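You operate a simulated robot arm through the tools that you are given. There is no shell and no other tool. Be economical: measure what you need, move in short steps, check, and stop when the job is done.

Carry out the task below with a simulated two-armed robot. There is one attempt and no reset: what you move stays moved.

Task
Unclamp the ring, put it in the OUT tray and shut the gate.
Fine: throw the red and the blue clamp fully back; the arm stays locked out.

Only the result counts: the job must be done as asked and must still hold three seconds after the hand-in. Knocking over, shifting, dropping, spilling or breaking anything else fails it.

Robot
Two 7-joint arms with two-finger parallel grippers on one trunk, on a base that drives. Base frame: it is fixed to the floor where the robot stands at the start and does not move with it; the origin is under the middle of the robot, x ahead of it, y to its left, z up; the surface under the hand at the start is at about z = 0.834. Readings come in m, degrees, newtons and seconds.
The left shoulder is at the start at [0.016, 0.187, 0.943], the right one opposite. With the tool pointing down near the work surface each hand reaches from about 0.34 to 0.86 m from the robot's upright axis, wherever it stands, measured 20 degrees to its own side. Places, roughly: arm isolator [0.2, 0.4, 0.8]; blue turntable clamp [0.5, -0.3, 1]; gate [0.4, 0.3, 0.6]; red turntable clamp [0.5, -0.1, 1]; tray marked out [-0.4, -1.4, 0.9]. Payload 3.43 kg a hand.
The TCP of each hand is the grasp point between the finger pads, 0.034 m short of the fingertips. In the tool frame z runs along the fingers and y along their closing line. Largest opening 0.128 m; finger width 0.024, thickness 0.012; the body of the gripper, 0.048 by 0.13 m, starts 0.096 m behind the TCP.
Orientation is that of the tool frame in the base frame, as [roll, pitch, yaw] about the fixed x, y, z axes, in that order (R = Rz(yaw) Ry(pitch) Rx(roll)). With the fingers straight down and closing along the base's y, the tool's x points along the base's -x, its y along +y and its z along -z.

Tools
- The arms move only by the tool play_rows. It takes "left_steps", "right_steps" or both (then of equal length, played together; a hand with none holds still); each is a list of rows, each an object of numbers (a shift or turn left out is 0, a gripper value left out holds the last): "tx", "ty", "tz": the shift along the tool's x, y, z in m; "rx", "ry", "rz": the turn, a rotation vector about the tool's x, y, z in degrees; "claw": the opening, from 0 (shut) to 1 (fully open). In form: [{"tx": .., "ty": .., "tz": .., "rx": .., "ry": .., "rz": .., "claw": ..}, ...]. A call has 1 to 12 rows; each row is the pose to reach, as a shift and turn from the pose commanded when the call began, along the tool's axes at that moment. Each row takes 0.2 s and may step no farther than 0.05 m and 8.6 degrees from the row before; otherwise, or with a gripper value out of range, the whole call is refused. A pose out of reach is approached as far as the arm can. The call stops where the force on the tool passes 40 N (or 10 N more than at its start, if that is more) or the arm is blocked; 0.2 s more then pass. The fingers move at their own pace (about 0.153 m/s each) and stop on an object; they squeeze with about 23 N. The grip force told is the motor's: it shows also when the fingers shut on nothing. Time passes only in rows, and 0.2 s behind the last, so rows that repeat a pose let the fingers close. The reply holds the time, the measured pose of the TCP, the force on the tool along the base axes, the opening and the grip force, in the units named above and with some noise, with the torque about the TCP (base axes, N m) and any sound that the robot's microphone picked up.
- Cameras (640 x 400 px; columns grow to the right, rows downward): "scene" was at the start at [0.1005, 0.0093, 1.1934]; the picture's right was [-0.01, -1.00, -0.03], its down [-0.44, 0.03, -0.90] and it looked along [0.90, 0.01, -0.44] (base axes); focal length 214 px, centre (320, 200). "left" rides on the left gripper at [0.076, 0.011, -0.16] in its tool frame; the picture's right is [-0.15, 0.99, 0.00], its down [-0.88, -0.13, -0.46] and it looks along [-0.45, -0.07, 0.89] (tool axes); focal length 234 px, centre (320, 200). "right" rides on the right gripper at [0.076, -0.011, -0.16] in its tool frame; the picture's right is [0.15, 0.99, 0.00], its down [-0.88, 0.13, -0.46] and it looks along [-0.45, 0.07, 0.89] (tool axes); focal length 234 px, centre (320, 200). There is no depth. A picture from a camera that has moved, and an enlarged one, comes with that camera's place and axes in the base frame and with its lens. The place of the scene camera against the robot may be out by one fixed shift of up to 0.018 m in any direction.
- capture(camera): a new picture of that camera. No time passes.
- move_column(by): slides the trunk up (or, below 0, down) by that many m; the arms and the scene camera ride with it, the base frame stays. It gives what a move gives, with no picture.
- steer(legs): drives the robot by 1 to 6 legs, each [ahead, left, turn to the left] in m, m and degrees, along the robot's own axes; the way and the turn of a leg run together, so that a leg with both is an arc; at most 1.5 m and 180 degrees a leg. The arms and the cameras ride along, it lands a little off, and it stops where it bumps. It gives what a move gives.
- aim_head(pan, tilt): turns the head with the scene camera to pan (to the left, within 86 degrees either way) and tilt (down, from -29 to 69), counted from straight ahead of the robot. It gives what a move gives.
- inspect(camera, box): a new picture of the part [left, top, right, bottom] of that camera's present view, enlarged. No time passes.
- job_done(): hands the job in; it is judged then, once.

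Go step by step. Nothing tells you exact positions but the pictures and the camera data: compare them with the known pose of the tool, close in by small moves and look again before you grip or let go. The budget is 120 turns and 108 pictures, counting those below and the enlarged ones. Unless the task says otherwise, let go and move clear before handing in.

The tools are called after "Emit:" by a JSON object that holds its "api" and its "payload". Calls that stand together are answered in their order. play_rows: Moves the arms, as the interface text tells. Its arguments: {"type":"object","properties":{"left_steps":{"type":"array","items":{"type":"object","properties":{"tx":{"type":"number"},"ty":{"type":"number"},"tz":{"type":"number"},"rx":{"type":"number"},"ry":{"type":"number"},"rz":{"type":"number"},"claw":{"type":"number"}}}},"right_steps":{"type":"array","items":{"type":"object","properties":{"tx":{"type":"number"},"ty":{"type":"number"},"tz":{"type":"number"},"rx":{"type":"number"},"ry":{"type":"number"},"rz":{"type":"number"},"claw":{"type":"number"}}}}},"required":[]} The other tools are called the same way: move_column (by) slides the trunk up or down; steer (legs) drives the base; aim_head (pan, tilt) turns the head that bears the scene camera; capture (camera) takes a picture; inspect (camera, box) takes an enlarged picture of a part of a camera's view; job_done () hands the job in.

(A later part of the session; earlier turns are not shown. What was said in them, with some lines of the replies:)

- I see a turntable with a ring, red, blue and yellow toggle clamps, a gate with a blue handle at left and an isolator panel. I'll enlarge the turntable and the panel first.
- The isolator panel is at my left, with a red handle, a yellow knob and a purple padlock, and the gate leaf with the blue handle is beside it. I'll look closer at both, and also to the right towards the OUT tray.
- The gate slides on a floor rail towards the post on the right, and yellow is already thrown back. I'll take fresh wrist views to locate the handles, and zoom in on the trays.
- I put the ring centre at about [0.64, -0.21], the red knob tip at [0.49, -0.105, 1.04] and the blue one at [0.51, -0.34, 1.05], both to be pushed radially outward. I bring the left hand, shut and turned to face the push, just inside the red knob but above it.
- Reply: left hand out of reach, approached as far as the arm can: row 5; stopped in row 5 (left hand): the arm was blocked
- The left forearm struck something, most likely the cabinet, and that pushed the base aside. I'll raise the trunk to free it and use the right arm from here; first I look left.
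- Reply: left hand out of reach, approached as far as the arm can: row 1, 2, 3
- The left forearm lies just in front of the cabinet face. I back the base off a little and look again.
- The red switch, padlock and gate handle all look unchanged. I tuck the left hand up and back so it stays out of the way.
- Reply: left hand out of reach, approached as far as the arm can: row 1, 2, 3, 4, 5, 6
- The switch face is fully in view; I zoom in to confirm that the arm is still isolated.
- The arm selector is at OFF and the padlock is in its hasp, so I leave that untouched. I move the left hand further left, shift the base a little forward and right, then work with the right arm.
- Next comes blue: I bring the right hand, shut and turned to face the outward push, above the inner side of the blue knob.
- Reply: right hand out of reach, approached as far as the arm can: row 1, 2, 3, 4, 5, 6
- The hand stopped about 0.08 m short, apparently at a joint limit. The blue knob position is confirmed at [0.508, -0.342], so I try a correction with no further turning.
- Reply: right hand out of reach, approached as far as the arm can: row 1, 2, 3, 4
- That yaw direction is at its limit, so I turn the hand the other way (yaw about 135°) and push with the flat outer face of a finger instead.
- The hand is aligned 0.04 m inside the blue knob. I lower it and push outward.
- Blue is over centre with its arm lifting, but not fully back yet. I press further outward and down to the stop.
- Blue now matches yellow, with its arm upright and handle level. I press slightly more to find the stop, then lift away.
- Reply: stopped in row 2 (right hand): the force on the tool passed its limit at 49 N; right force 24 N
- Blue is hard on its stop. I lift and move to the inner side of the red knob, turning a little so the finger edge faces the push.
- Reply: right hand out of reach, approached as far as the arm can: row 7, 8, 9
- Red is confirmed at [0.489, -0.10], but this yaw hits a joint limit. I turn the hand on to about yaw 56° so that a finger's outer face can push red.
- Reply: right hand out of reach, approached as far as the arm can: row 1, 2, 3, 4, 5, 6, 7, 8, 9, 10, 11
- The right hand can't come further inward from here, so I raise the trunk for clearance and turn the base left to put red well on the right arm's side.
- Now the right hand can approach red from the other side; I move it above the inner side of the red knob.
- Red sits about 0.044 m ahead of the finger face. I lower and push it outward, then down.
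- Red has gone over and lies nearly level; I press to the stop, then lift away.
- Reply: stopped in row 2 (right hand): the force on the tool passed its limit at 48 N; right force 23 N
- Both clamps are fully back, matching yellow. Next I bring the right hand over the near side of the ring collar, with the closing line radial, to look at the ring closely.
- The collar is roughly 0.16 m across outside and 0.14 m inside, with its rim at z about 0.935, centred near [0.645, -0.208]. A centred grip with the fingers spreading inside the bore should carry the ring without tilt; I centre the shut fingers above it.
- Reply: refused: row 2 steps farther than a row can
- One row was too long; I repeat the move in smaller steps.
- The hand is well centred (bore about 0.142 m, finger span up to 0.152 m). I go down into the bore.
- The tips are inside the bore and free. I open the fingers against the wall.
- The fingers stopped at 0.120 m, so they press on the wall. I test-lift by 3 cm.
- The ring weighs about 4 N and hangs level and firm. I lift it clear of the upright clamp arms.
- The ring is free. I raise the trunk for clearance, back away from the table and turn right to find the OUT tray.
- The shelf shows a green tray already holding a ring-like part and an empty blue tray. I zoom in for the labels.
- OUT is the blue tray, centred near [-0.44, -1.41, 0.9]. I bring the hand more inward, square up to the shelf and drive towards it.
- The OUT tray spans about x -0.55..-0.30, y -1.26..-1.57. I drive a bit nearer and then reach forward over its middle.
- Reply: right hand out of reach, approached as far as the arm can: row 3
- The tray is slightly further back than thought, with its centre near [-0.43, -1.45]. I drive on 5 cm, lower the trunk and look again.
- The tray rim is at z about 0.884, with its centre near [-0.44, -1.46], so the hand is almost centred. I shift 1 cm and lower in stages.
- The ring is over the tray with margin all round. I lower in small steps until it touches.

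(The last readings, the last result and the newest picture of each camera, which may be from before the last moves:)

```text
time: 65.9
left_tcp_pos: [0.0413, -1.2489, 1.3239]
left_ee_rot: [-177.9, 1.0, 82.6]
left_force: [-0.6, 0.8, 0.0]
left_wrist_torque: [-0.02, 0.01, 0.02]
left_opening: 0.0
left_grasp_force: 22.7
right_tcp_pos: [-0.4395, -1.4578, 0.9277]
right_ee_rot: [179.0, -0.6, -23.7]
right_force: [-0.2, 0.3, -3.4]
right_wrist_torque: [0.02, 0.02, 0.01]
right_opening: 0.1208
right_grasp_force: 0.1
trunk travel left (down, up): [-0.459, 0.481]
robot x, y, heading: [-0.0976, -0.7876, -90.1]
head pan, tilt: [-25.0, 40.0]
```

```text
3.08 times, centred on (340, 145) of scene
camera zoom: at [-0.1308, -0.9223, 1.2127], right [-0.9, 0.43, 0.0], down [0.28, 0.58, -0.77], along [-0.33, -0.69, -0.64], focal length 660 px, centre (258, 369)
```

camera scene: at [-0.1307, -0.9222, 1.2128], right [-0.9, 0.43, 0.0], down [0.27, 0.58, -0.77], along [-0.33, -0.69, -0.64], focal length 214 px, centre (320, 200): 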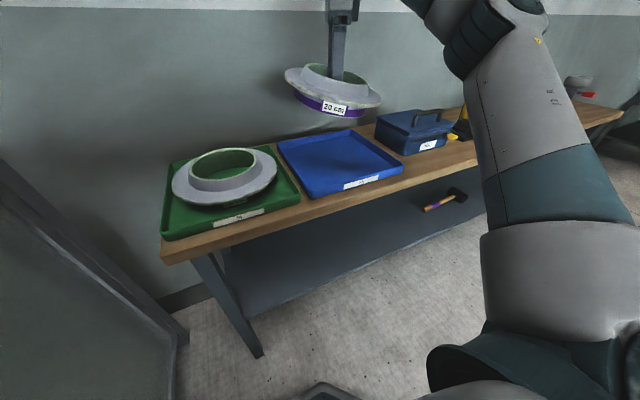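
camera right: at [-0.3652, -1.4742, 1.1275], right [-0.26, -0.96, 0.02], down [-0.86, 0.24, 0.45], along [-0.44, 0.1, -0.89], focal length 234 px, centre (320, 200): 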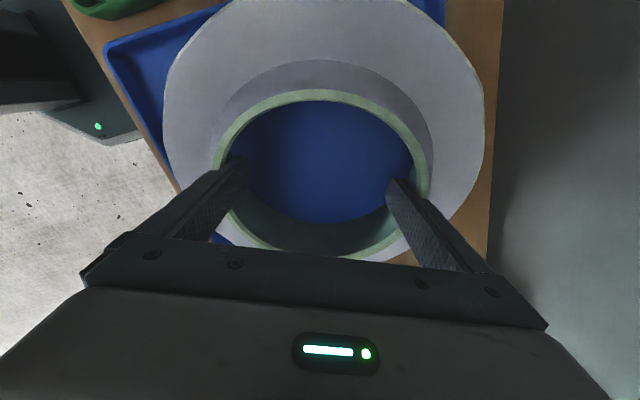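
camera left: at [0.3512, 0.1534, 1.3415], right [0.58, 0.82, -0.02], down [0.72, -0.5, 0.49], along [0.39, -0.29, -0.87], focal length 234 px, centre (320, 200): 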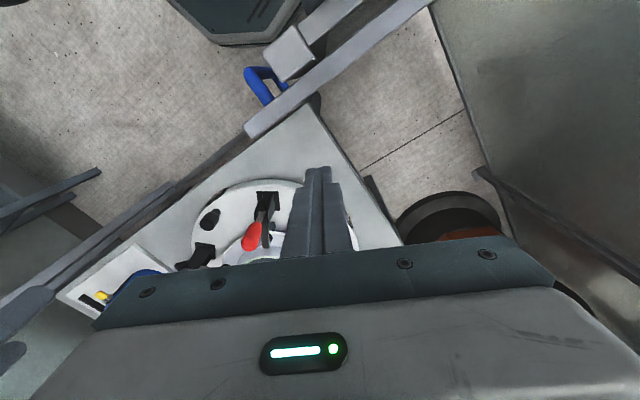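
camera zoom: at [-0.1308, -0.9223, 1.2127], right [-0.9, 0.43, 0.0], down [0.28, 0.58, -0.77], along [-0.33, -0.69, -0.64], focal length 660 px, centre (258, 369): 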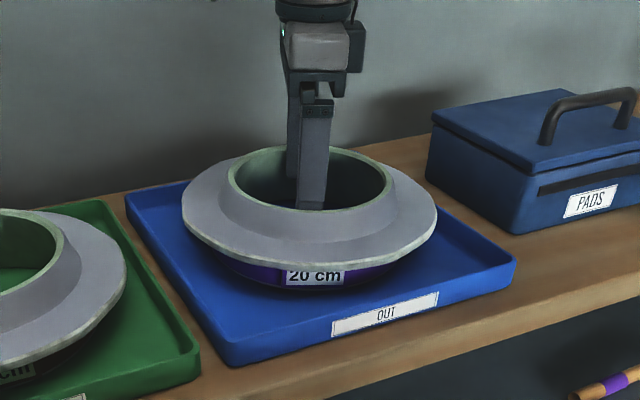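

Emit:
{"api": "play_rows", "payload": {"right_steps": [{"tz": 0.005}, {"tz": 0.01}, {"tz": 0.014}, {"tz": 0.018}, {"tz": 0.018}]}}

Emit:
{"api": "inspect", "payload": {"camera": "scene", "box": [240, 80, 440, 210]}}

```text
time: 66.9
left_tcp_pos: [0.041, -1.2472, 1.3244]
left_ee_rot: [-177.9, 1.2, 82.5]
left_force: [0.4, -0.8, 0.2]
left_wrist_torque: [0.0, -0.01, -0.03]
left_opening: 0.0001
left_grasp_force: 22.5
right_tcp_pos: [-0.4385, -1.4584, 0.9176]
right_ee_rot: [178.5, -0.8, -23.6]
right_force: [0.2, 3.5, 17.2]
right_wrist_torque: [1.57, -0.41, 0.17]
right_opening: 0.1209
right_grasp_force: 0.1
trunk travel left (down, up): [-0.459, 0.481]
robot x, y, heading: [-0.0955, -0.7914, -90.4]
head pan, tilt: [-25.0, 40.0]
stopped in row 5 (right hand): the force on the tool passed its limit at 42 N (the readings are from after the stop); the commanded pose is now the measured one
```

```text
3.08 times, centred on (340, 145) of scene
camera zoom: at [-0.1302, -0.9204, 1.2128], right [-0.9, 0.43, 0.0], down [0.27, 0.58, -0.77], along [-0.33, -0.69, -0.64], focal length 660 px, centre (258, 369)
```

zoom: 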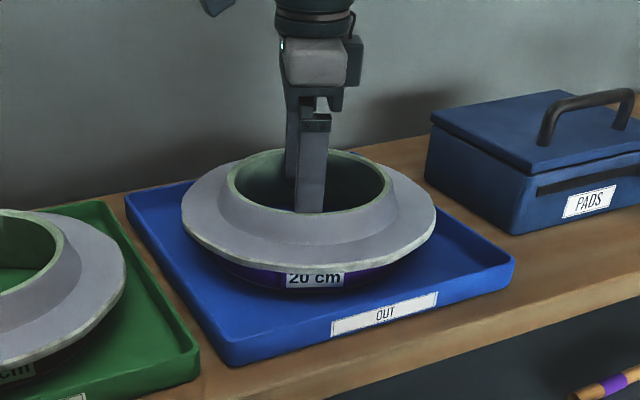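

The ring is down in the OUT tray. I draw the fingers in and lift out of the bore.

Emit:
{"api": "play_rows", "payload": {"right_steps": [{"tz": -0.003, "claw": 1}, {"tz": -0.003, "claw": 0.5}, {"tz": -0.003, "claw": 0.4}, {"tz": -0.003, "claw": 0.4}]}}

Emit:
{"api": "play_rows", "payload": {"right_steps": [{"tz": -0.02}, {"tz": -0.06}, {"tz": -0.1}, {"tz": -0.14}, {"tz": -0.18}]}}

Emit:
{"api": "inspect", "payload": {"camera": "scene", "box": [160, 60, 440, 240]}}

Emit:
{"api": "capture", "payload": {"camera": "right"}}

```text
time: 67.9
left_tcp_pos: [0.0407, -1.2485, 1.3239]
left_ee_rot: [-177.9, 1.0, 82.4]
left_force: [0.2, 0.3, 0.2]
left_wrist_torque: [0.02, -0.04, 0.0]
left_opening: 0.0001
left_grasp_force: 23.2
right_tcp_pos: [-0.4379, -1.4598, 0.9166]
right_ee_rot: [178.7, -0.8, -23.7]
right_force: [0.4, -0.4, 0.3]
right_wrist_torque: [0.02, 0.04, 0.02]
right_opening: 0.0513
right_grasp_force: 0.0
trunk travel left (down, up): [-0.459, 0.481]
robot x, y, heading: [-0.0949, -0.7939, -90.3]
head pan, tilt: [-25.0, 40.0]
```

```text
time: 69.1
left_tcp_pos: [0.0407, -1.2489, 1.3239]
left_ee_rot: [-177.9, 0.9, 82.5]
left_force: [0.5, -0.5, -0.2]
left_wrist_torque: [0.05, -0.05, -0.03]
left_opening: 0.0
left_grasp_force: 22.9
right_tcp_pos: [-0.4401, -1.4556, 1.0964]
right_ee_rot: [178.7, -0.8, -23.7]
right_force: [-1.1, -0.4, 0.4]
right_wrist_torque: [0.02, 0.04, 0.02]
right_opening: 0.0512
right_grasp_force: 0.1
trunk travel left (down, up): [-0.459, 0.481]
robot x, y, heading: [-0.0974, -0.7868, -90.5]
head pan, tilt: [-25.0, 40.0]
```

```text
2.22 times, centred on (300, 150) of scene
camera zoom: at [-0.1307, -0.9226, 1.2127], right [-0.9, 0.43, 0.0], down [0.27, 0.58, -0.77], along [-0.33, -0.69, -0.64], focal length 477 px, centre (364, 311)
```

zoom: 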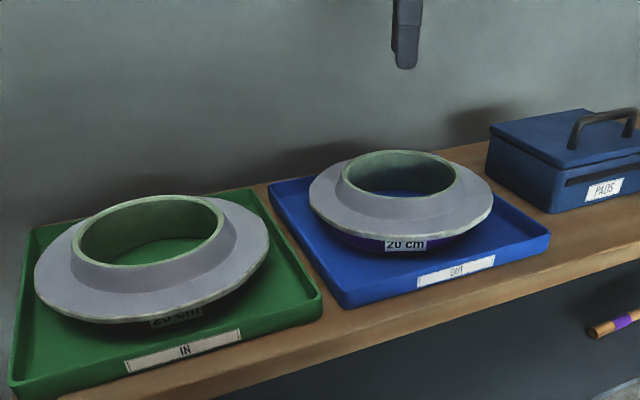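

```text
38 pictures are left
camera right: at [-0.3666, -1.4711, 1.2575], right [-0.26, -0.96, 0.03], down [-0.86, 0.25, 0.45], along [-0.44, 0.1, -0.89], focal length 234 px, centre (320, 200)
```

right: 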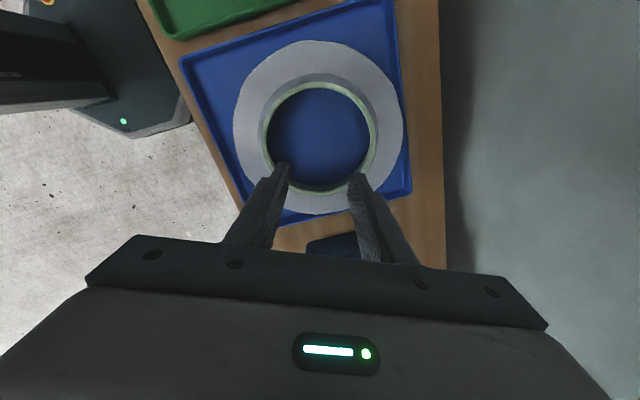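

The ring sits flat in the OUT tray. Now for the gate: I raise the trunk, back away from the shelf, turn back to face the gate and look at its handle and closing post.

Emit:
{"api": "move_column", "payload": {"by": 0.16}}

Emit:
{"api": "steer", "payload": {"legs": [[-0.5, -0.2, 0], [0, 0, 90]]}}

Emit:
{"api": "aim_head", "payload": {"pan": 10, "tilt": 40}}

Emit:
{"api": "capture", "payload": {"camera": "scene"}}

Emit:
{"api": "aim_head", "payload": {"pan": -50, "tilt": 35}}

Emit:
{"api": "capture", "payload": {"camera": "scene"}}

```text
time: 70.9
left_tcp_pos: [0.0413, -1.2492, 1.4842]
left_ee_rot: [-177.9, 0.9, 82.5]
left_force: [-0.4, 0.3, -0.5]
left_wrist_torque: [-0.01, -0.01, -0.03]
left_opening: 0.0001
left_grasp_force: 22.9
right_tcp_pos: [-0.4395, -1.4553, 1.2582]
right_ee_rot: [178.6, -0.8, -23.8]
right_force: [-0.6, -1.4, -0.8]
right_wrist_torque: [-0.01, -0.03, -0.04]
right_opening: 0.051
right_grasp_force: 0.0
trunk travel left (down, up): [-0.619, 0.321]
robot x, y, heading: [-0.0951, -0.7869, -90.5]
head pan, tilt: [-25.0, 40.0]
```

```text
time: 77.9
left_tcp_pos: [0.1647, -0.1444, 1.4835]
left_ee_rot: [-177.9, 1.0, 173.0]
left_force: [-0.4, -0.2, 0.4]
left_wrist_torque: [0.03, -0.04, 0.01]
left_opening: 0.0003
left_grasp_force: 22.7
right_tcp_pos: [0.3765, -0.6233, 1.2567]
right_ee_rot: [178.6, -0.8, 66.9]
right_force: [0.1, 0.0, -0.2]
right_wrist_torque: [-0.03, 0.01, -0.01]
right_opening: 0.0513
right_grasp_force: 0.0
trunk travel left (down, up): [-0.619, 0.321]
robot x, y, heading: [-0.2921, -0.2867, 0.2]
head pan, tilt: [-25.0, 40.0]
```

```text
time: 78.9
left_tcp_pos: [0.1653, -0.1446, 1.4832]
left_ee_rot: [-177.9, 1.1, 173.1]
left_force: [-0.2, 1.1, 0.4]
left_wrist_torque: [-0.03, -0.01, -0.03]
left_opening: 0.0002
left_grasp_force: 23.2
right_tcp_pos: [0.3753, -0.6225, 1.2581]
right_ee_rot: [178.6, -0.8, 66.7]
right_force: [-0.2, 0.1, -0.1]
right_wrist_torque: [-0.03, -0.01, 0.01]
right_opening: 0.0511
right_grasp_force: 0.0
trunk travel left (down, up): [-0.619, 0.321]
robot x, y, heading: [-0.2954, -0.2838, 0.2]
head pan, tilt: [10.0, 40.0]
```

```text
37 pictures are left
camera scene: at [-0.1576, -0.2783, 1.3728], right [0.18, -0.98, 0.0], down [-0.63, -0.11, -0.77], along [0.75, 0.14, -0.64], focal length 214 px, centre (320, 200)
```

scene: 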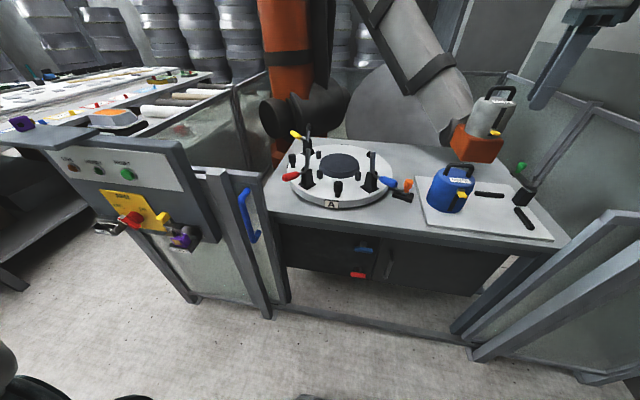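

```text
time: 80.2
left_tcp_pos: [0.1658, -0.1431, 1.4834]
left_ee_rot: [-177.8, 0.9, 173.1]
left_force: [0.2, 0.6, -0.1]
left_wrist_torque: [0.0, 0.01, -0.02]
left_opening: 0.0002
left_grasp_force: 23.4
right_tcp_pos: [0.377, -0.6219, 1.2577]
right_ee_rot: [178.6, -0.8, 66.9]
right_force: [-0.1, 0.2, 0.0]
right_wrist_torque: [0.0, 0.01, 0.0]
right_opening: 0.0513
right_grasp_force: 0.0
trunk travel left (down, up): [-0.619, 0.321]
robot x, y, heading: [-0.2924, -0.2866, 0.4]
head pan, tilt: [-50.0, 35.0]
```

```text
36 pictures are left
camera scene: at [-0.1842, -0.3605, 1.3803], right [-0.76, -0.65, 0.0], down [-0.37, 0.44, -0.82], along [0.53, -0.62, -0.57], focal length 214 px, centre (320, 200)
```

scene: 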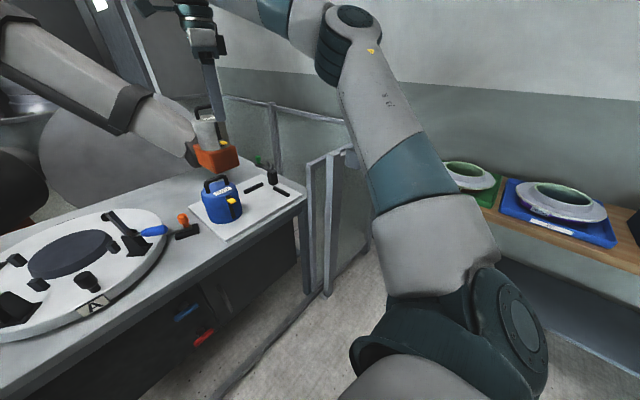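

The receiving post is at about y = -0.94 and the leaf end at about y = 0.01, so the gate must slide nearly a metre to the right. I zoom in on the handle.

Emit:
{"api": "aim_head", "payload": {"pan": 25, "tilt": 40}}

Emit:
{"api": "inspect", "payload": {"camera": "scene", "box": [240, 120, 440, 330]}}

```text
time: 81.7
left_tcp_pos: [0.1645, -0.1449, 1.4843]
left_ee_rot: [-177.9, 1.0, 173.1]
left_force: [-0.5, 0.6, -0.8]
left_wrist_torque: [0.04, 0.05, 0.01]
left_opening: 0.0
left_grasp_force: 23.0
right_tcp_pos: [0.3765, -0.6224, 1.2565]
right_ee_rot: [178.6, -0.8, 66.9]
right_force: [0.1, -1.0, -0.1]
right_wrist_torque: [0.0, 0.03, 0.0]
right_opening: 0.0512
right_grasp_force: 0.1
trunk travel left (down, up): [-0.619, 0.321]
robot x, y, heading: [-0.2921, -0.2863, 0.6]
head pan, tilt: [25.0, 40.0]
```

```text
1.90 times, centred on (340, 225) of scene
camera zoom: at [-0.1644, -0.2571, 1.3728], right [0.43, -0.9, 0.0], down [-0.58, -0.27, -0.77], along [0.69, 0.33, -0.64], focal length 408 px, centre (282, 152)
```

zoom: 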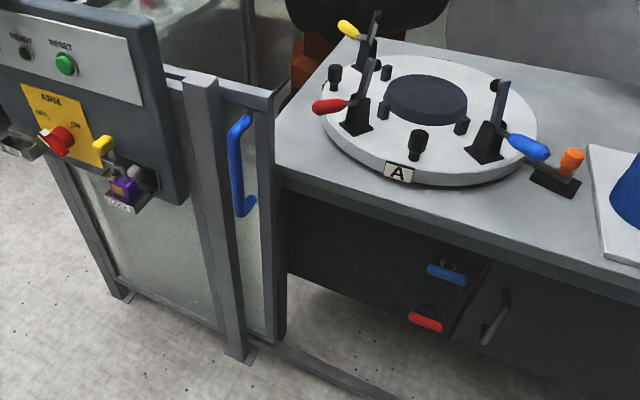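

The handle bar is at about [0.295, 0.05] from z 0.76 to 0.96, with the fixed post beside it. I'll park in front of it, turned a little left, and straddle the bar from above with the right hand.

Emit:
{"api": "steer", "payload": {"legs": [[0, 0.49, 0], [0, 0, 20]]}}

Emit:
{"api": "play_rows", "payload": {"right_steps": [{"rz": -8.4}, {"rz": -16.8}, {"rz": -25.2}, {"rz": -33.6}, {"rz": -42}, {"rz": -50.4}, {"rz": -58.8}, {"rz": -67.2}, {"rz": -75.6}, {"rz": -84}, {"rz": -92}]}}

Emit:
{"api": "aim_head", "payload": {"pan": -25, "tilt": 50}}

Emit:
{"api": "capture", "payload": {"camera": "scene"}}

Emit:
{"api": "capture", "payload": {"camera": "right"}}

```text
time: 85.7
left_tcp_pos: [0.0831, 0.5032, 1.484]
left_ee_rot: [-178.0, 1.0, -166.4]
left_force: [0.4, 0.5, 0.5]
left_wrist_torque: [-0.02, 0.0, 0.02]
left_opening: 0.0001
left_grasp_force: 23.3
right_tcp_pos: [0.4478, 0.1299, 1.2575]
right_ee_rot: [178.6, -0.9, 87.4]
right_force: [-0.3, 0.2, 0.2]
right_wrist_torque: [0.04, 0.02, 0.01]
right_opening: 0.0511
right_grasp_force: 0.0
trunk travel left (down, up): [-0.619, 0.321]
robot x, y, heading: [-0.2949, 0.2068, 20.6]
head pan, tilt: [25.0, 40.0]
```

```text
time: 88.1
left_tcp_pos: [0.0833, 0.5045, 1.4834]
left_ee_rot: [-177.9, 1.0, -166.5]
left_force: [-0.1, -0.1, -0.5]
left_wrist_torque: [-0.01, -0.02, -0.03]
left_opening: 0.0
left_grasp_force: 22.6
right_tcp_pos: [0.4491, 0.1311, 1.2578]
right_ee_rot: [179.2, 1.4, 179.4]
right_force: [-0.1, -0.2, -0.2]
right_wrist_torque: [0.0, -0.01, 0.01]
right_opening: 0.0513
right_grasp_force: 0.1
trunk travel left (down, up): [-0.619, 0.321]
robot x, y, heading: [-0.3005, 0.2134, 20.7]
head pan, tilt: [25.0, 40.0]
```

```text
time: 89.3
left_tcp_pos: [0.0833, 0.5048, 1.4833]
left_ee_rot: [-178.0, 1.0, -166.3]
left_force: [0.0, 0.3, 0.8]
left_wrist_torque: [0.0, 0.01, -0.02]
left_opening: 0.0
left_grasp_force: 22.8
right_tcp_pos: [0.4488, 0.1304, 1.2578]
right_ee_rot: [179.2, 1.4, 179.3]
right_force: [-0.7, 0.2, 0.2]
right_wrist_torque: [0.01, 0.01, -0.01]
right_opening: 0.0511
right_grasp_force: 0.1
trunk travel left (down, up): [-0.619, 0.321]
robot x, y, heading: [-0.3008, 0.2116, 20.9]
head pan, tilt: [-25.0, 50.0]
```

```text
34 pictures are left
camera scene: at [-0.1707, 0.2161, 1.3586], right [-0.07, -1.0, 0.0], down [-0.76, 0.06, -0.64], along [0.64, -0.05, -0.77], focal length 214 px, centre (320, 200)
```

scene: 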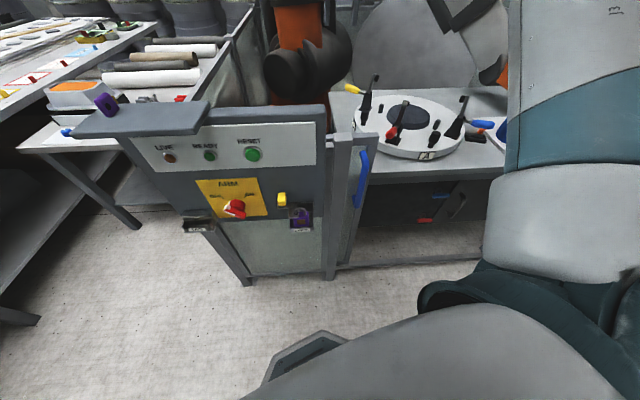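

```text
33 pictures are left
camera right: at [0.3686, 0.1181, 1.4155], right [-0.13, 0.99, 0.01], down [0.87, 0.11, 0.48], along [0.47, 0.07, -0.88], focal length 234 px, centre (320, 200)
```

right: 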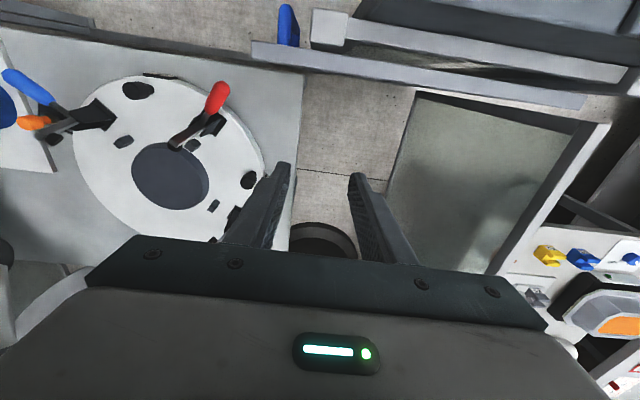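

The isolator still reads OFF with the padlock in place. From this view the handle bar is at about [0.305, 0.06] and the fixed post starts at y about 0.105; I hover over the bar and look closer.

Emit:
{"api": "play_rows", "payload": {"right_steps": [{"tx": 0.037, "ty": -0.019, "tz": 0.01}, {"tx": 0.074, "ty": -0.038, "tz": 0.03}, {"tx": 0.111, "ty": -0.057, "tz": 0.05}, {"tx": 0.145, "ty": -0.075, "tz": 0.07}, {"tx": 0.145, "ty": -0.075, "tz": 0.11}, {"tx": 0.145, "ty": -0.075, "tz": 0.15}, {"tx": 0.145, "ty": -0.075, "tz": 0.19}]}}

Emit:
{"api": "capture", "payload": {"camera": "right"}}

Emit:
{"api": "inspect", "payload": {"camera": "scene", "box": [280, 60, 460, 280]}}

```text
time: 90.9
left_tcp_pos: [0.0833, 0.5044, 1.4836]
left_ee_rot: [-178.0, 1.0, -166.4]
left_force: [0.7, 0.9, 0.4]
left_wrist_torque: [0.0, 0.03, 0.0]
left_opening: 0.0
left_grasp_force: 22.1
right_tcp_pos: [0.3083, 0.0561, 1.061]
right_ee_rot: [179.1, 1.4, 179.4]
right_force: [0.5, -0.2, -0.2]
right_wrist_torque: [0.01, -0.02, -0.01]
right_opening: 0.0513
right_grasp_force: 0.2
trunk travel left (down, up): [-0.619, 0.321]
robot x, y, heading: [-0.2934, 0.213, 20.6]
head pan, tilt: [-25.0, 50.0]
```

```text
32 pictures are left
camera right: at [0.2281, 0.0452, 1.2194], right [-0.13, 0.99, 0.01], down [0.87, 0.11, 0.48], along [0.47, 0.07, -0.88], focal length 234 px, centre (320, 200)
```

right: 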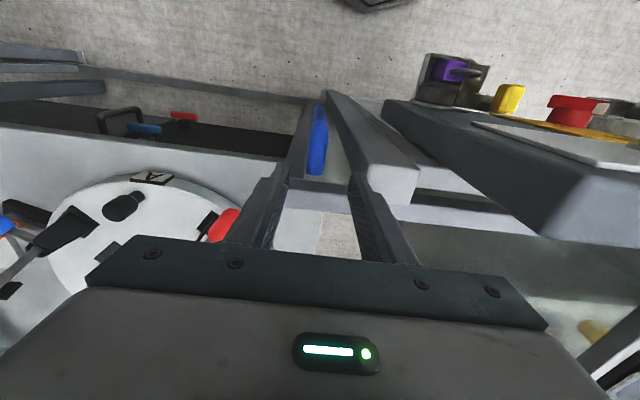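

```text
1.82 times, centred on (370, 170) of scene
camera zoom: at [-0.1704, 0.2155, 1.3586], right [-0.07, -1.0, 0.0], down [-0.76, 0.06, -0.64], along [0.64, -0.05, -0.77], focal length 390 px, centre (229, 254)
```

zoom: 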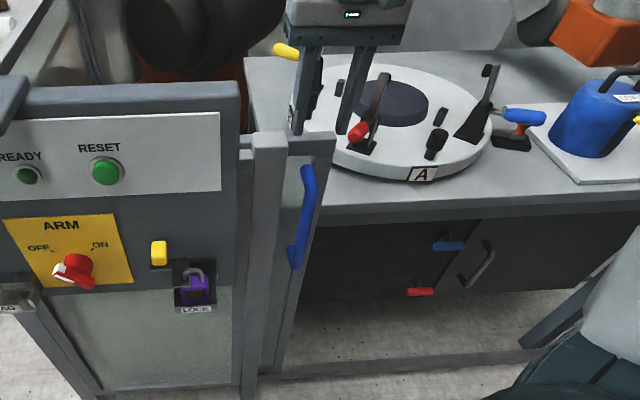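

I need a sharper view of the gap between bar and post before going down.

Emit:
{"api": "inspect", "payload": {"camera": "right", "box": [250, 80, 450, 220]}}

```text
2.86 times, centred on (350, 150) of right
camera zoom: at [0.2281, 0.0452, 1.2194], right [-0.13, 0.99, 0.01], down [0.87, 0.11, 0.48], along [0.47, 0.07, -0.88], focal length 669 px, centre (234, 343)
```

zoom: 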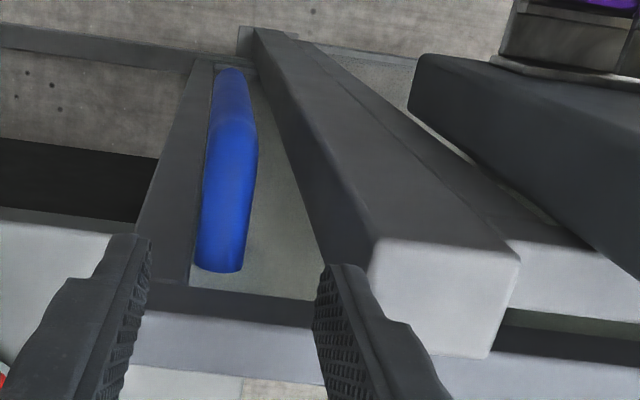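

The bar is at about [0.308, 0.055], its top at z about 0.98; the post face is at y about 0.10 with its top at 1.017. I narrow the fingers slightly and lower them astride the bar.

Emit:
{"api": "play_rows", "payload": {"right_steps": [{"claw": 0.33}, {"claw": 0.33}, {"tz": 0.03}, {"tz": 0.055}, {"tz": 0.08}, {"tz": 0.104}]}}

Emit:
{"api": "inspect", "payload": {"camera": "right", "box": [220, 60, 460, 240]}}

Emit:
{"api": "inspect", "payload": {"camera": "scene", "box": [280, 60, 460, 280]}}

```text
time: 92.3
left_tcp_pos: [0.0835, 0.5041, 1.4827]
left_ee_rot: [-178.0, 1.0, -166.5]
left_force: [-0.2, -0.2, -0.7]
left_wrist_torque: [0.03, 0.04, 0.01]
left_opening: 0.0
left_grasp_force: 23.3
right_tcp_pos: [0.3111, 0.0586, 0.9578]
right_ee_rot: [179.2, 1.4, 179.4]
right_force: [0.9, -0.1, 0.4]
right_wrist_torque: [0.0, 0.05, 0.03]
right_opening: 0.042
right_grasp_force: 0.0
trunk travel left (down, up): [-0.619, 0.321]
robot x, y, heading: [-0.299, 0.2099, 20.5]
head pan, tilt: [-25.0, 50.0]
```

```text
2.22 times, centred on (340, 150) of right
camera zoom: at [0.2308, 0.0465, 1.1159], right [-0.14, 0.99, 0.01], down [0.87, 0.11, 0.48], along [0.47, 0.07, -0.88], focal length 520 px, centre (276, 311)
```

zoom: 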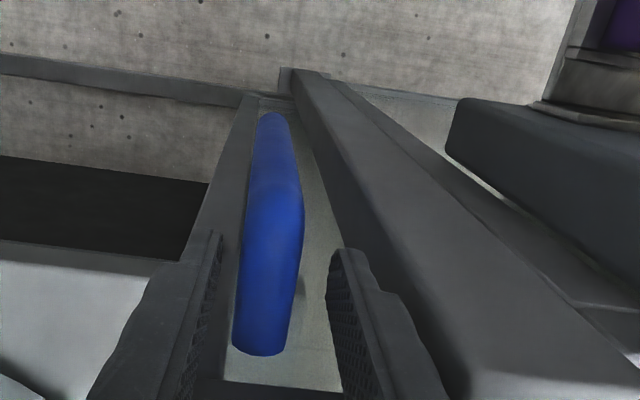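

```text
1.82 times, centred on (370, 170) of scene
camera zoom: at [-0.17, 0.2159, 1.3586], right [-0.07, -1.0, 0.0], down [-0.76, 0.06, -0.64], along [0.64, -0.05, -0.77], focal length 390 px, centre (229, 254)
```

zoom: 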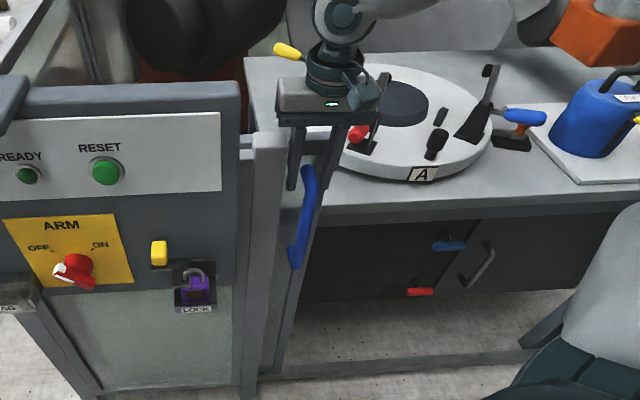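

The fingers are astride the bar. I test the gate with a short arm push to the right.

Emit:
{"api": "play_rows", "payload": {"right_steps": [{"ty": -0.015}, {"ty": -0.03}, {"ty": -0.045}, {"ty": -0.06}, {"ty": -0.08}]}}

Emit:
{"api": "inspect", "payload": {"camera": "scene", "box": [280, 60, 460, 280]}}

```text
time: 93.5
left_tcp_pos: [0.0822, 0.5029, 1.4837]
left_ee_rot: [-177.9, 0.9, -166.5]
left_force: [-0.3, 0.5, 0.3]
left_wrist_torque: [-0.01, 0.03, 0.01]
left_opening: 0.0
left_grasp_force: 23.2
right_tcp_pos: [0.3087, -0.0201, 0.9578]
right_ee_rot: [179.3, 1.3, 179.3]
right_force: [0.7, -0.1, -1.2]
right_wrist_torque: [-0.01, 0.0, -0.03]
right_opening: 0.0423
right_grasp_force: 0.0
trunk travel left (down, up): [-0.619, 0.321]
robot x, y, heading: [-0.2958, 0.2077, 20.8]
head pan, tilt: [-25.0, 50.0]
```

```text
1.82 times, centred on (370, 170) of scene
camera zoom: at [-0.1712, 0.2149, 1.3586], right [-0.07, -1.0, 0.0], down [-0.76, 0.06, -0.64], along [0.64, -0.05, -0.77], focal length 390 px, centre (229, 254)
```

zoom: 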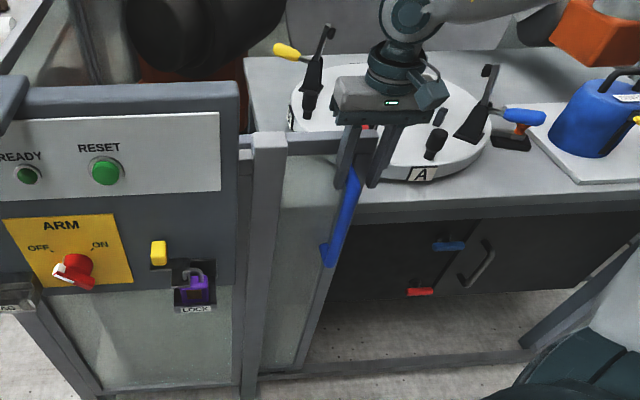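

The gate slides freely with the hand. I keep the fingers astride and strafe the base to the right along the gate.

Emit:
{"api": "steer", "payload": {"legs": [[-0.106, -0.28, 0]]}}

Emit:
{"api": "capture", "payload": {"camera": "scene"}}

Emit:
{"api": "capture", "payload": {"camera": "right"}}

```text
time: 95.5
left_tcp_pos: [0.085, 0.2094, 1.484]
left_ee_rot: [-177.9, 1.1, -166.5]
left_force: [-0.9, 0.2, 0.8]
left_wrist_torque: [0.0, -0.01, -0.03]
left_opening: 0.0
left_grasp_force: 23.2
right_tcp_pos: [0.3091, -0.3142, 0.9587]
right_ee_rot: [179.2, 1.5, 179.2]
right_force: [0.7, 0.1, 0.8]
right_wrist_torque: [-0.02, 0.02, 0.03]
right_opening: 0.0423
right_grasp_force: 0.1
trunk travel left (down, up): [-0.619, 0.321]
robot x, y, heading: [-0.2949, -0.0863, 20.9]
head pan, tilt: [-25.0, 50.0]
```

```text
26 pictures are left
camera scene: at [-0.1702, -0.0781, 1.3586], right [-0.08, -1.0, 0.0], down [-0.76, 0.06, -0.64], along [0.64, -0.05, -0.77], focal length 214 px, centre (320, 200)
```

scene: 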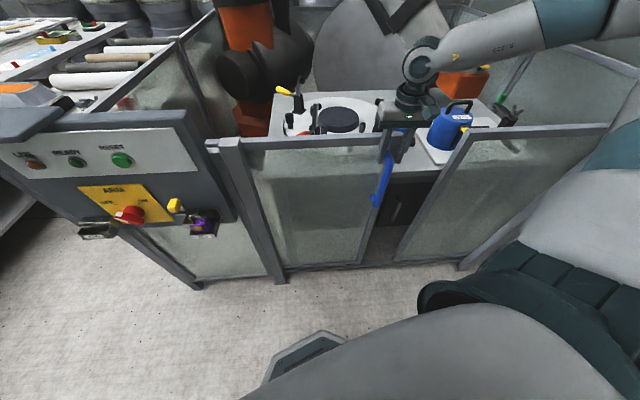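

```text
25 pictures are left
camera right: at [0.2295, -0.326, 1.1158], right [-0.13, 0.99, 0.01], down [0.87, 0.11, 0.48], along [0.47, 0.07, -0.88], focal length 234 px, centre (320, 200)
```

right: 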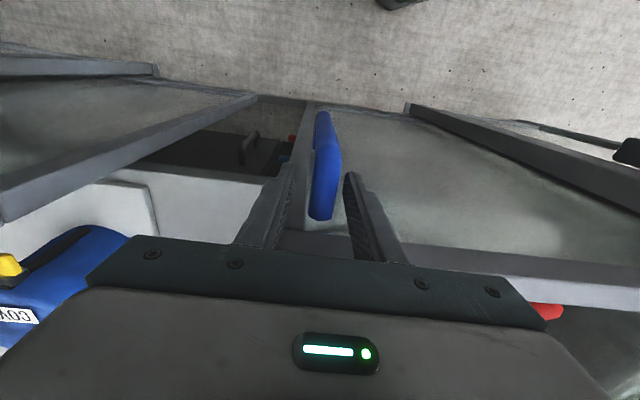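

A second leaf is linked and closes from the right; the remaining gap is about 0.19 m. I push the last stretch with the arm, which stops on force.

Emit:
{"api": "play_rows", "payload": {"right_steps": [{"ty": -0.02}, {"ty": -0.04}, {"ty": -0.055}, {"ty": -0.07}]}}

Emit:
{"api": "capture", "payload": {"camera": "scene"}}

Emit:
{"api": "capture", "payload": {"camera": "right"}}

```text
time: 96.5
left_tcp_pos: [0.0843, 0.209, 1.4836]
left_ee_rot: [-177.9, 1.0, -166.5]
left_force: [0.4, -0.2, 0.6]
left_wrist_torque: [-0.01, -0.02, 0.02]
left_opening: 0.0
left_grasp_force: 22.8
right_tcp_pos: [0.3097, -0.3857, 0.9562]
right_ee_rot: [179.4, 1.4, 179.3]
right_force: [-0.8, 1.7, -0.4]
right_wrist_torque: [0.08, 0.02, 0.06]
right_opening: 0.0432
right_grasp_force: 1.2
trunk travel left (down, up): [-0.619, 0.321]
robot x, y, heading: [-0.2995, -0.0845, 20.5]
head pan, tilt: [-25.0, 50.0]
```

```text
24 pictures are left
camera scene: at [-0.1705, -0.0788, 1.3586], right [-0.08, -1.0, 0.0], down [-0.76, 0.06, -0.64], along [0.64, -0.05, -0.77], focal length 214 px, centre (320, 200)
```

scene: 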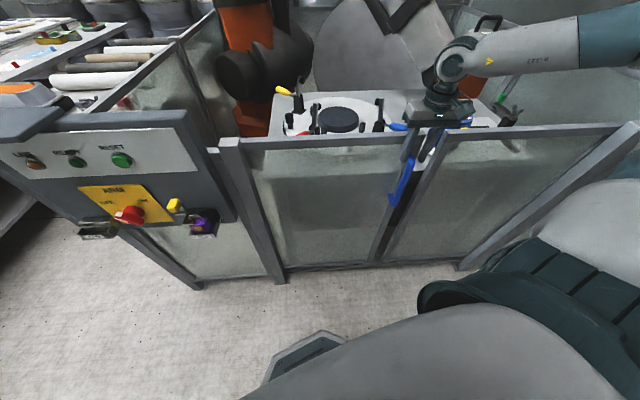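

```text
23 pictures are left
camera right: at [0.2292, -0.3975, 1.1151], right [-0.13, 0.99, 0.01], down [0.87, 0.11, 0.48], along [0.47, 0.07, -0.88], focal length 234 px, centre (320, 200)
```

right: 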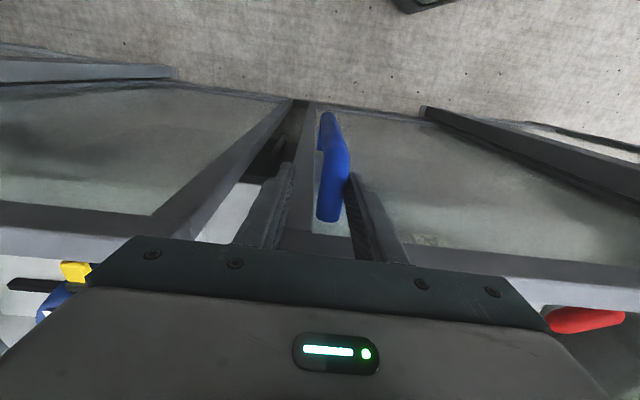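

A gap of a few centimetres remains. I continue gently until the leaves meet.

Emit:
{"api": "play_rows", "payload": {"right_steps": [{"ty": -0.008}, {"ty": -0.016}, {"ty": -0.024}, {"ty": -0.032}, {"ty": -0.04}, {"ty": -0.05}]}}

Emit:
{"api": "capture", "payload": {"camera": "scene"}}

Emit:
{"api": "capture", "payload": {"camera": "right"}}

```text
time: 98.1
left_tcp_pos: [0.0829, 0.2163, 1.4824]
left_ee_rot: [-177.8, 1.0, -166.3]
left_force: [-0.6, -1.0, 0.4]
left_wrist_torque: [0.04, 0.0, 0.01]
left_opening: 0.0001
left_grasp_force: 23.1
right_tcp_pos: [0.3094, -0.423, 0.9568]
right_ee_rot: [178.5, 1.4, 179.7]
right_force: [1.3, 28.6, -2.8]
right_wrist_torque: [0.43, 0.43, -0.05]
right_opening: 0.0594
right_grasp_force: 14.6
trunk travel left (down, up): [-0.619, 0.321]
robot x, y, heading: [-0.2958, -0.0851, 20.5]
head pan, tilt: [-25.0, 50.0]
stopped in row 6 (right hand): the force on the tool passed its limit at 41 N (the readings are from after the stop); the commanded pose is now the measured one
```

```text
22 pictures are left
camera scene: at [-0.1701, -0.0735, 1.3586], right [-0.07, -1.0, 0.0], down [-0.76, 0.05, -0.64], along [0.64, -0.05, -0.77], focal length 214 px, centre (320, 200)
```

scene: 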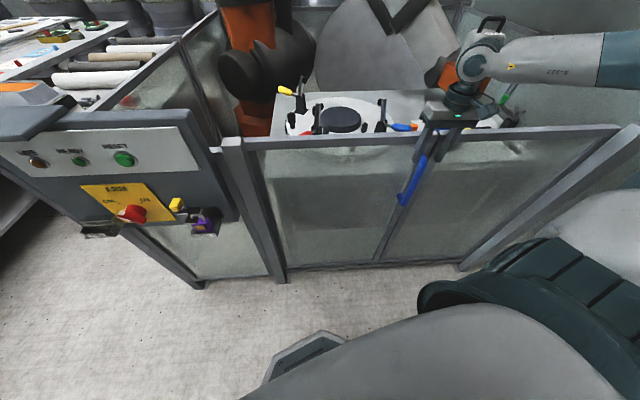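

```text
21 pictures are left
camera right: at [0.2292, -0.4375, 1.1145], right [-0.14, 0.99, 0.02], down [0.87, 0.12, 0.48], along [0.47, 0.09, -0.88], focal length 234 px, centre (320, 200)
```

right: 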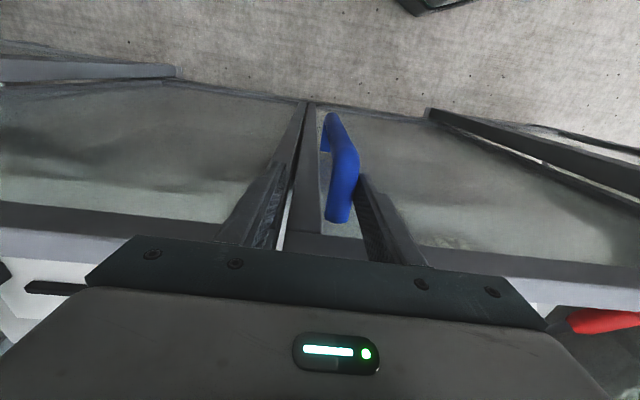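

The push now meets firm resistance; I zoom in on the seam to check whether it is fully shut.

Emit:
{"api": "inspect", "payload": {"camera": "right", "box": [220, 90, 400, 260]}}

Emit:
{"api": "inspect", "payload": {"camera": "scene", "box": [340, 80, 500, 280]}}

```text
2.35 times, centred on (310, 175) of right
camera zoom: at [0.2292, -0.4375, 1.1145], right [-0.14, 0.99, 0.02], down [0.87, 0.12, 0.48], along [0.47, 0.09, -0.88], focal length 551 px, centre (344, 259)
```

zoom: 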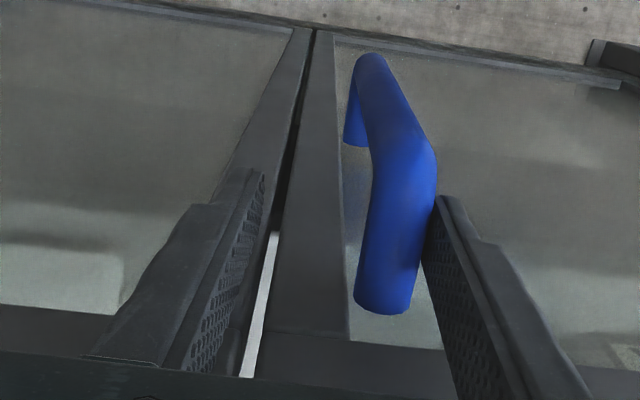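

```text
2.00 times, centred on (420, 180) of scene
camera zoom: at [-0.1701, -0.0735, 1.3586], right [-0.07, -1.0, 0.0], down [-0.76, 0.05, -0.64], along [0.64, -0.05, -0.77], focal length 429 px, centre (120, 240)
```

zoom: 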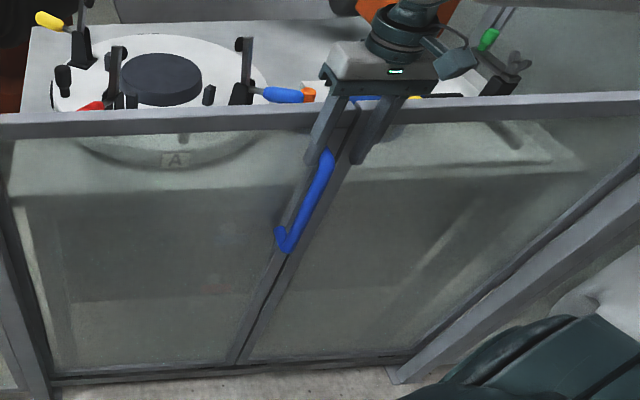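

A gap of about a centimetre still shows, and my open fingers were yielding. I'll lift, shut the fingers and push the bar with both fingers behind it.

Emit:
{"api": "play_rows", "payload": {"right_steps": [{"ty": 0.012}, {"ty": 0.012, "tz": -0.04}, {"ty": 0.012, "tz": -0.08}, {"ty": 0.03, "tz": -0.1, "claw": 0}, {"ty": 0.06, "tz": -0.1}, {"ty": 0.06, "tz": -0.1}, {"ty": 0.06, "tz": -0.06}, {"ty": 0.06, "tz": -0.02}, {"ty": 0.06, "tz": 0.0}]}}

Emit:
{"api": "inspect", "payload": {"camera": "right", "box": [220, 90, 400, 260]}}

```text
time: 100.1
left_tcp_pos: [0.0847, 0.2122, 1.4845]
left_ee_rot: [-177.9, 1.0, -166.5]
left_force: [0.0, -0.2, 0.4]
left_wrist_torque: [0.0, -0.02, 0.0]
left_opening: 0.0002
left_grasp_force: 22.6
right_tcp_pos: [0.3062, -0.3692, 0.9573]
right_ee_rot: [178.9, 1.4, 179.5]
right_force: [0.0, 0.8, 0.1]
right_wrist_torque: [0.01, 0.02, 0.01]
right_opening: 0.0
right_grasp_force: 23.3
trunk travel left (down, up): [-0.619, 0.321]
robot x, y, heading: [-0.2961, -0.0844, 20.8]
head pan, tilt: [-25.0, 50.0]
```

```text
2.35 times, centred on (310, 175) of right
camera zoom: at [0.2271, -0.3835, 1.1146], right [-0.14, 0.99, 0.02], down [0.87, 0.11, 0.48], along [0.47, 0.08, -0.88], focal length 551 px, centre (344, 259)
```

zoom: 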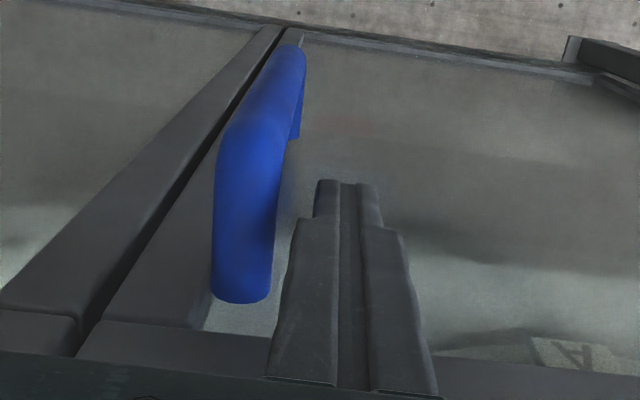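

The fingers are now behind the bar, and the seam shows a dark gap of roughly a centimetre. I push it firmly closed.

Emit:
{"api": "play_rows", "payload": {"right_steps": [{"ty": -0.012}, {"ty": -0.024}, {"ty": -0.032}, {"ty": -0.04}, {"ty": -0.048}, {"ty": -0.056}]}}

Emit:
{"api": "inspect", "payload": {"camera": "right", "box": [220, 90, 400, 260]}}

```text
time: 100.7
left_tcp_pos: [0.083, 0.2142, 1.4844]
left_ee_rot: [-177.8, 1.0, -166.2]
left_force: [1.1, -0.9, -0.2]
left_wrist_torque: [0.04, -0.01, 0.01]
left_opening: 0.0
left_grasp_force: 23.2
right_tcp_pos: [0.3083, -0.384, 0.957]
right_ee_rot: [177.8, 1.5, 179.8]
right_force: [1.5, 14.4, 1.8]
right_wrist_torque: [0.25, 0.02, -0.11]
right_opening: 0.0
right_grasp_force: 23.3
trunk travel left (down, up): [-0.619, 0.321]
robot x, y, heading: [-0.295, -0.0833, 20.9]
head pan, tilt: [-25.0, 50.0]
stopped in row 3 (right hand): the force on the tool passed its limit at 44 N (the readings are from after the stop); the commanded pose is now the measured one
```

```text
2.35 times, centred on (310, 175) of right
camera zoom: at [0.2276, -0.4, 1.1145], right [-0.14, 0.99, 0.03], down [0.87, 0.11, 0.48], along [0.47, 0.1, -0.87], focal length 551 px, centre (344, 259)
```

zoom: 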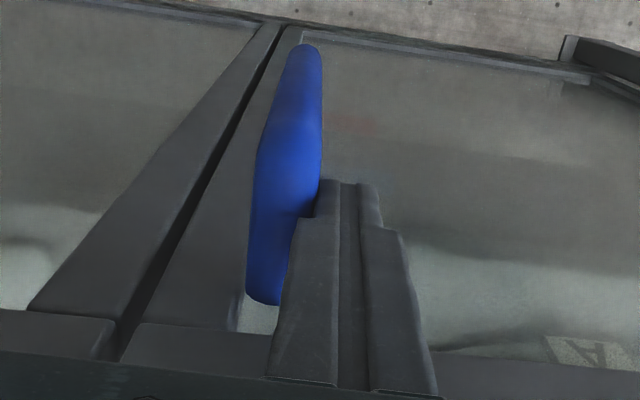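

It stopped at once on firm resistance, and the seam is only about 7 mm. I make one slow push to rule out an impact stop and see whether the gate still moves.

Emit:
{"api": "play_rows", "payload": {"right_steps": [{"ty": -0.002}, {"ty": -0.004}, {"ty": -0.006}, {"ty": -0.008}, {"ty": -0.01}, {"ty": -0.012}, {"ty": -0.014}, {"ty": -0.016}, {"ty": -0.018}, {"ty": -0.02}]}}

Emit:
{"api": "inspect", "payload": {"camera": "right", "box": [220, 90, 400, 260]}}

```text
time: 101.5
left_tcp_pos: [0.0811, 0.2154, 1.4838]
left_ee_rot: [-177.8, 1.0, -166.0]
left_force: [-0.4, -1.1, 0.6]
left_wrist_torque: [0.08, 0.0, -0.02]
left_opening: 0.0001
left_grasp_force: 23.1
right_tcp_pos: [0.3085, -0.3839, 0.9572]
right_ee_rot: [177.3, 1.5, -179.8]
right_force: [0.3, 19.7, 1.2]
right_wrist_torque: [0.33, 0.01, -0.18]
right_opening: 0.0002
right_grasp_force: 23.1
trunk travel left (down, up): [-0.619, 0.321]
robot x, y, heading: [-0.2955, -0.0817, 21.3]
head pan, tilt: [-25.0, 50.0]
stopped in row 3 (right hand): the force on the tool passed its limit at 42 N (the readings are from after the stop); the commanded pose is now the measured one
```

```text
2.35 times, centred on (310, 175) of right
camera zoom: at [0.2277, -0.4019, 1.1144], right [-0.15, 0.99, 0.04], down [0.87, 0.11, 0.48], along [0.47, 0.11, -0.87], focal length 551 px, centre (344, 259)
```

zoom: 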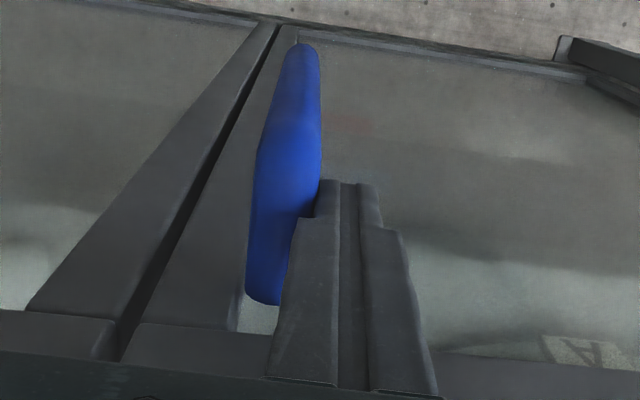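

The gate is hard against its end stop. I back the fingers off, lift, retreat the base and check everything once more.

Emit:
{"api": "play_rows", "payload": {"right_steps": [{"ty": 0.015}, {"ty": 0.025}, {"ty": 0.025, "tz": -0.04}, {"ty": 0.025, "tz": -0.08}, {"ty": 0.025, "tz": -0.12}, {"ty": 0.025, "tz": -0.15}]}}

Emit:
{"api": "steer", "payload": {"legs": [[-0.25, 0, 0]]}}

Emit:
{"api": "aim_head", "payload": {"pan": -15, "tilt": 30}}

Emit:
{"api": "capture", "payload": {"camera": "scene"}}

Emit:
{"api": "inspect", "payload": {"camera": "scene", "box": [200, 100, 440, 300]}}

```text
time: 102.9
left_tcp_pos: [0.0812, 0.214, 1.4844]
left_ee_rot: [-177.8, 1.0, -166.1]
left_force: [-0.9, -0.5, -0.2]
left_wrist_torque: [0.01, -0.04, 0.02]
left_opening: 0.0
left_grasp_force: 23.2
right_tcp_pos: [0.3035, -0.3681, 1.109]
right_ee_rot: [177.6, 1.5, -180.0]
right_force: [0.0, 0.9, 0.6]
right_wrist_torque: [-0.01, -0.03, -0.03]
right_opening: 0.0
right_grasp_force: 22.7
trunk travel left (down, up): [-0.619, 0.321]
robot x, y, heading: [-0.2957, -0.0797, 21.1]
head pan, tilt: [-25.0, 50.0]
```

```text
time: 104.7
left_tcp_pos: [-0.1476, 0.1231, 1.4829]
left_ee_rot: [-177.9, 0.9, -166.3]
left_force: [-0.3, 0.1, 0.4]
left_wrist_torque: [-0.02, 0.0, 0.0]
left_opening: 0.0
left_grasp_force: 22.7
right_tcp_pos: [0.0709, -0.4613, 1.1083]
right_ee_rot: [177.6, 1.5, 179.7]
right_force: [0.4, 0.0, -0.9]
right_wrist_torque: [0.0, 0.01, 0.03]
right_opening: 0.0001
right_grasp_force: 23.0
trunk travel left (down, up): [-0.619, 0.321]
robot x, y, heading: [-0.527, -0.1696, 20.9]
head pan, tilt: [-25.0, 50.0]
```

```text
time: 105.5
left_tcp_pos: [-0.1496, 0.1225, 1.4831]
left_ee_rot: [-177.9, 1.0, -166.3]
left_force: [-0.1, -0.2, -0.1]
left_wrist_torque: [0.01, -0.01, 0.02]
left_opening: 0.0
left_grasp_force: 23.3
right_tcp_pos: [0.0707, -0.4613, 1.1093]
right_ee_rot: [177.5, 1.5, 179.7]
right_force: [0.5, 0.3, 0.1]
right_wrist_torque: [-0.02, -0.02, 0.01]
right_opening: 0.0
right_grasp_force: 23.0
trunk travel left (down, up): [-0.619, 0.321]
robot x, y, heading: [-0.5267, -0.1753, 20.7]
head pan, tilt: [-15.0, 30.0]
```

```text
15 pictures are left
camera scene: at [-0.39, -0.1508, 1.3881], right [0.1, -0.99, 0.0], down [-0.5, -0.05, -0.87], along [0.86, 0.09, -0.5], focal length 214 px, centre (320, 200)
```

scene: 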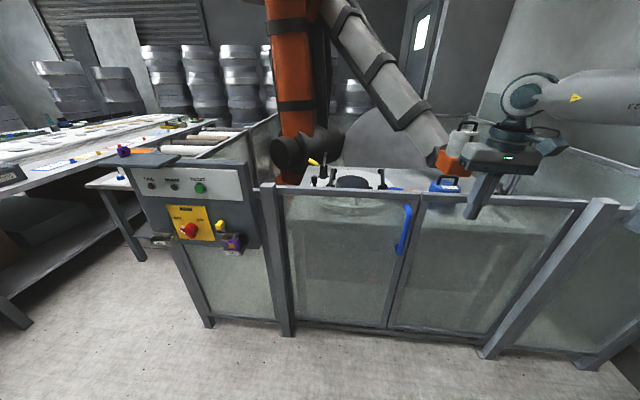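

```text
2.00 times, centred on (320, 200) of scene
camera zoom: at [-0.39, -0.1508, 1.3881], right [0.1, -0.99, 0.0], down [-0.5, -0.05, -0.87], along [0.86, 0.09, -0.5], focal length 429 px, centre (320, 200)
```

zoom: 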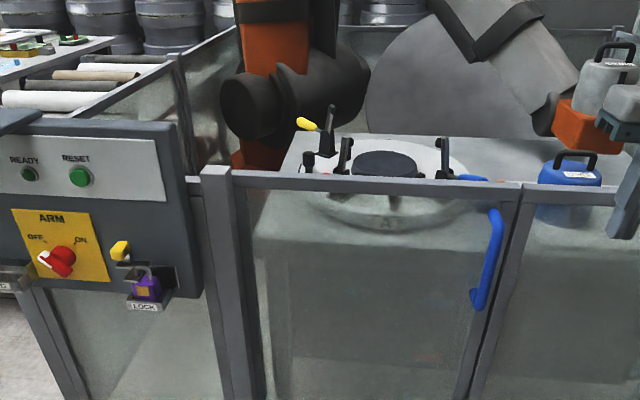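

The gate is shut, both clamp arms stand upright, the arm isolator is still OFF with its padlock in place, and both hands are clear. I hand in now.

Emit:
{"api": "job_done", "payload": {}}

```text
The job is handed in.
```

I handed the job in: the ring is in the OUT tray, the red and blue clamps are thrown fully back, the gate is shut against its stop, and the arm isolator is still OFF and padlocked.

Early on, the left forearm bumped something near the isolator cabinet and pushed the base aside. The switch, padlock and gate looked unchanged afterwards.
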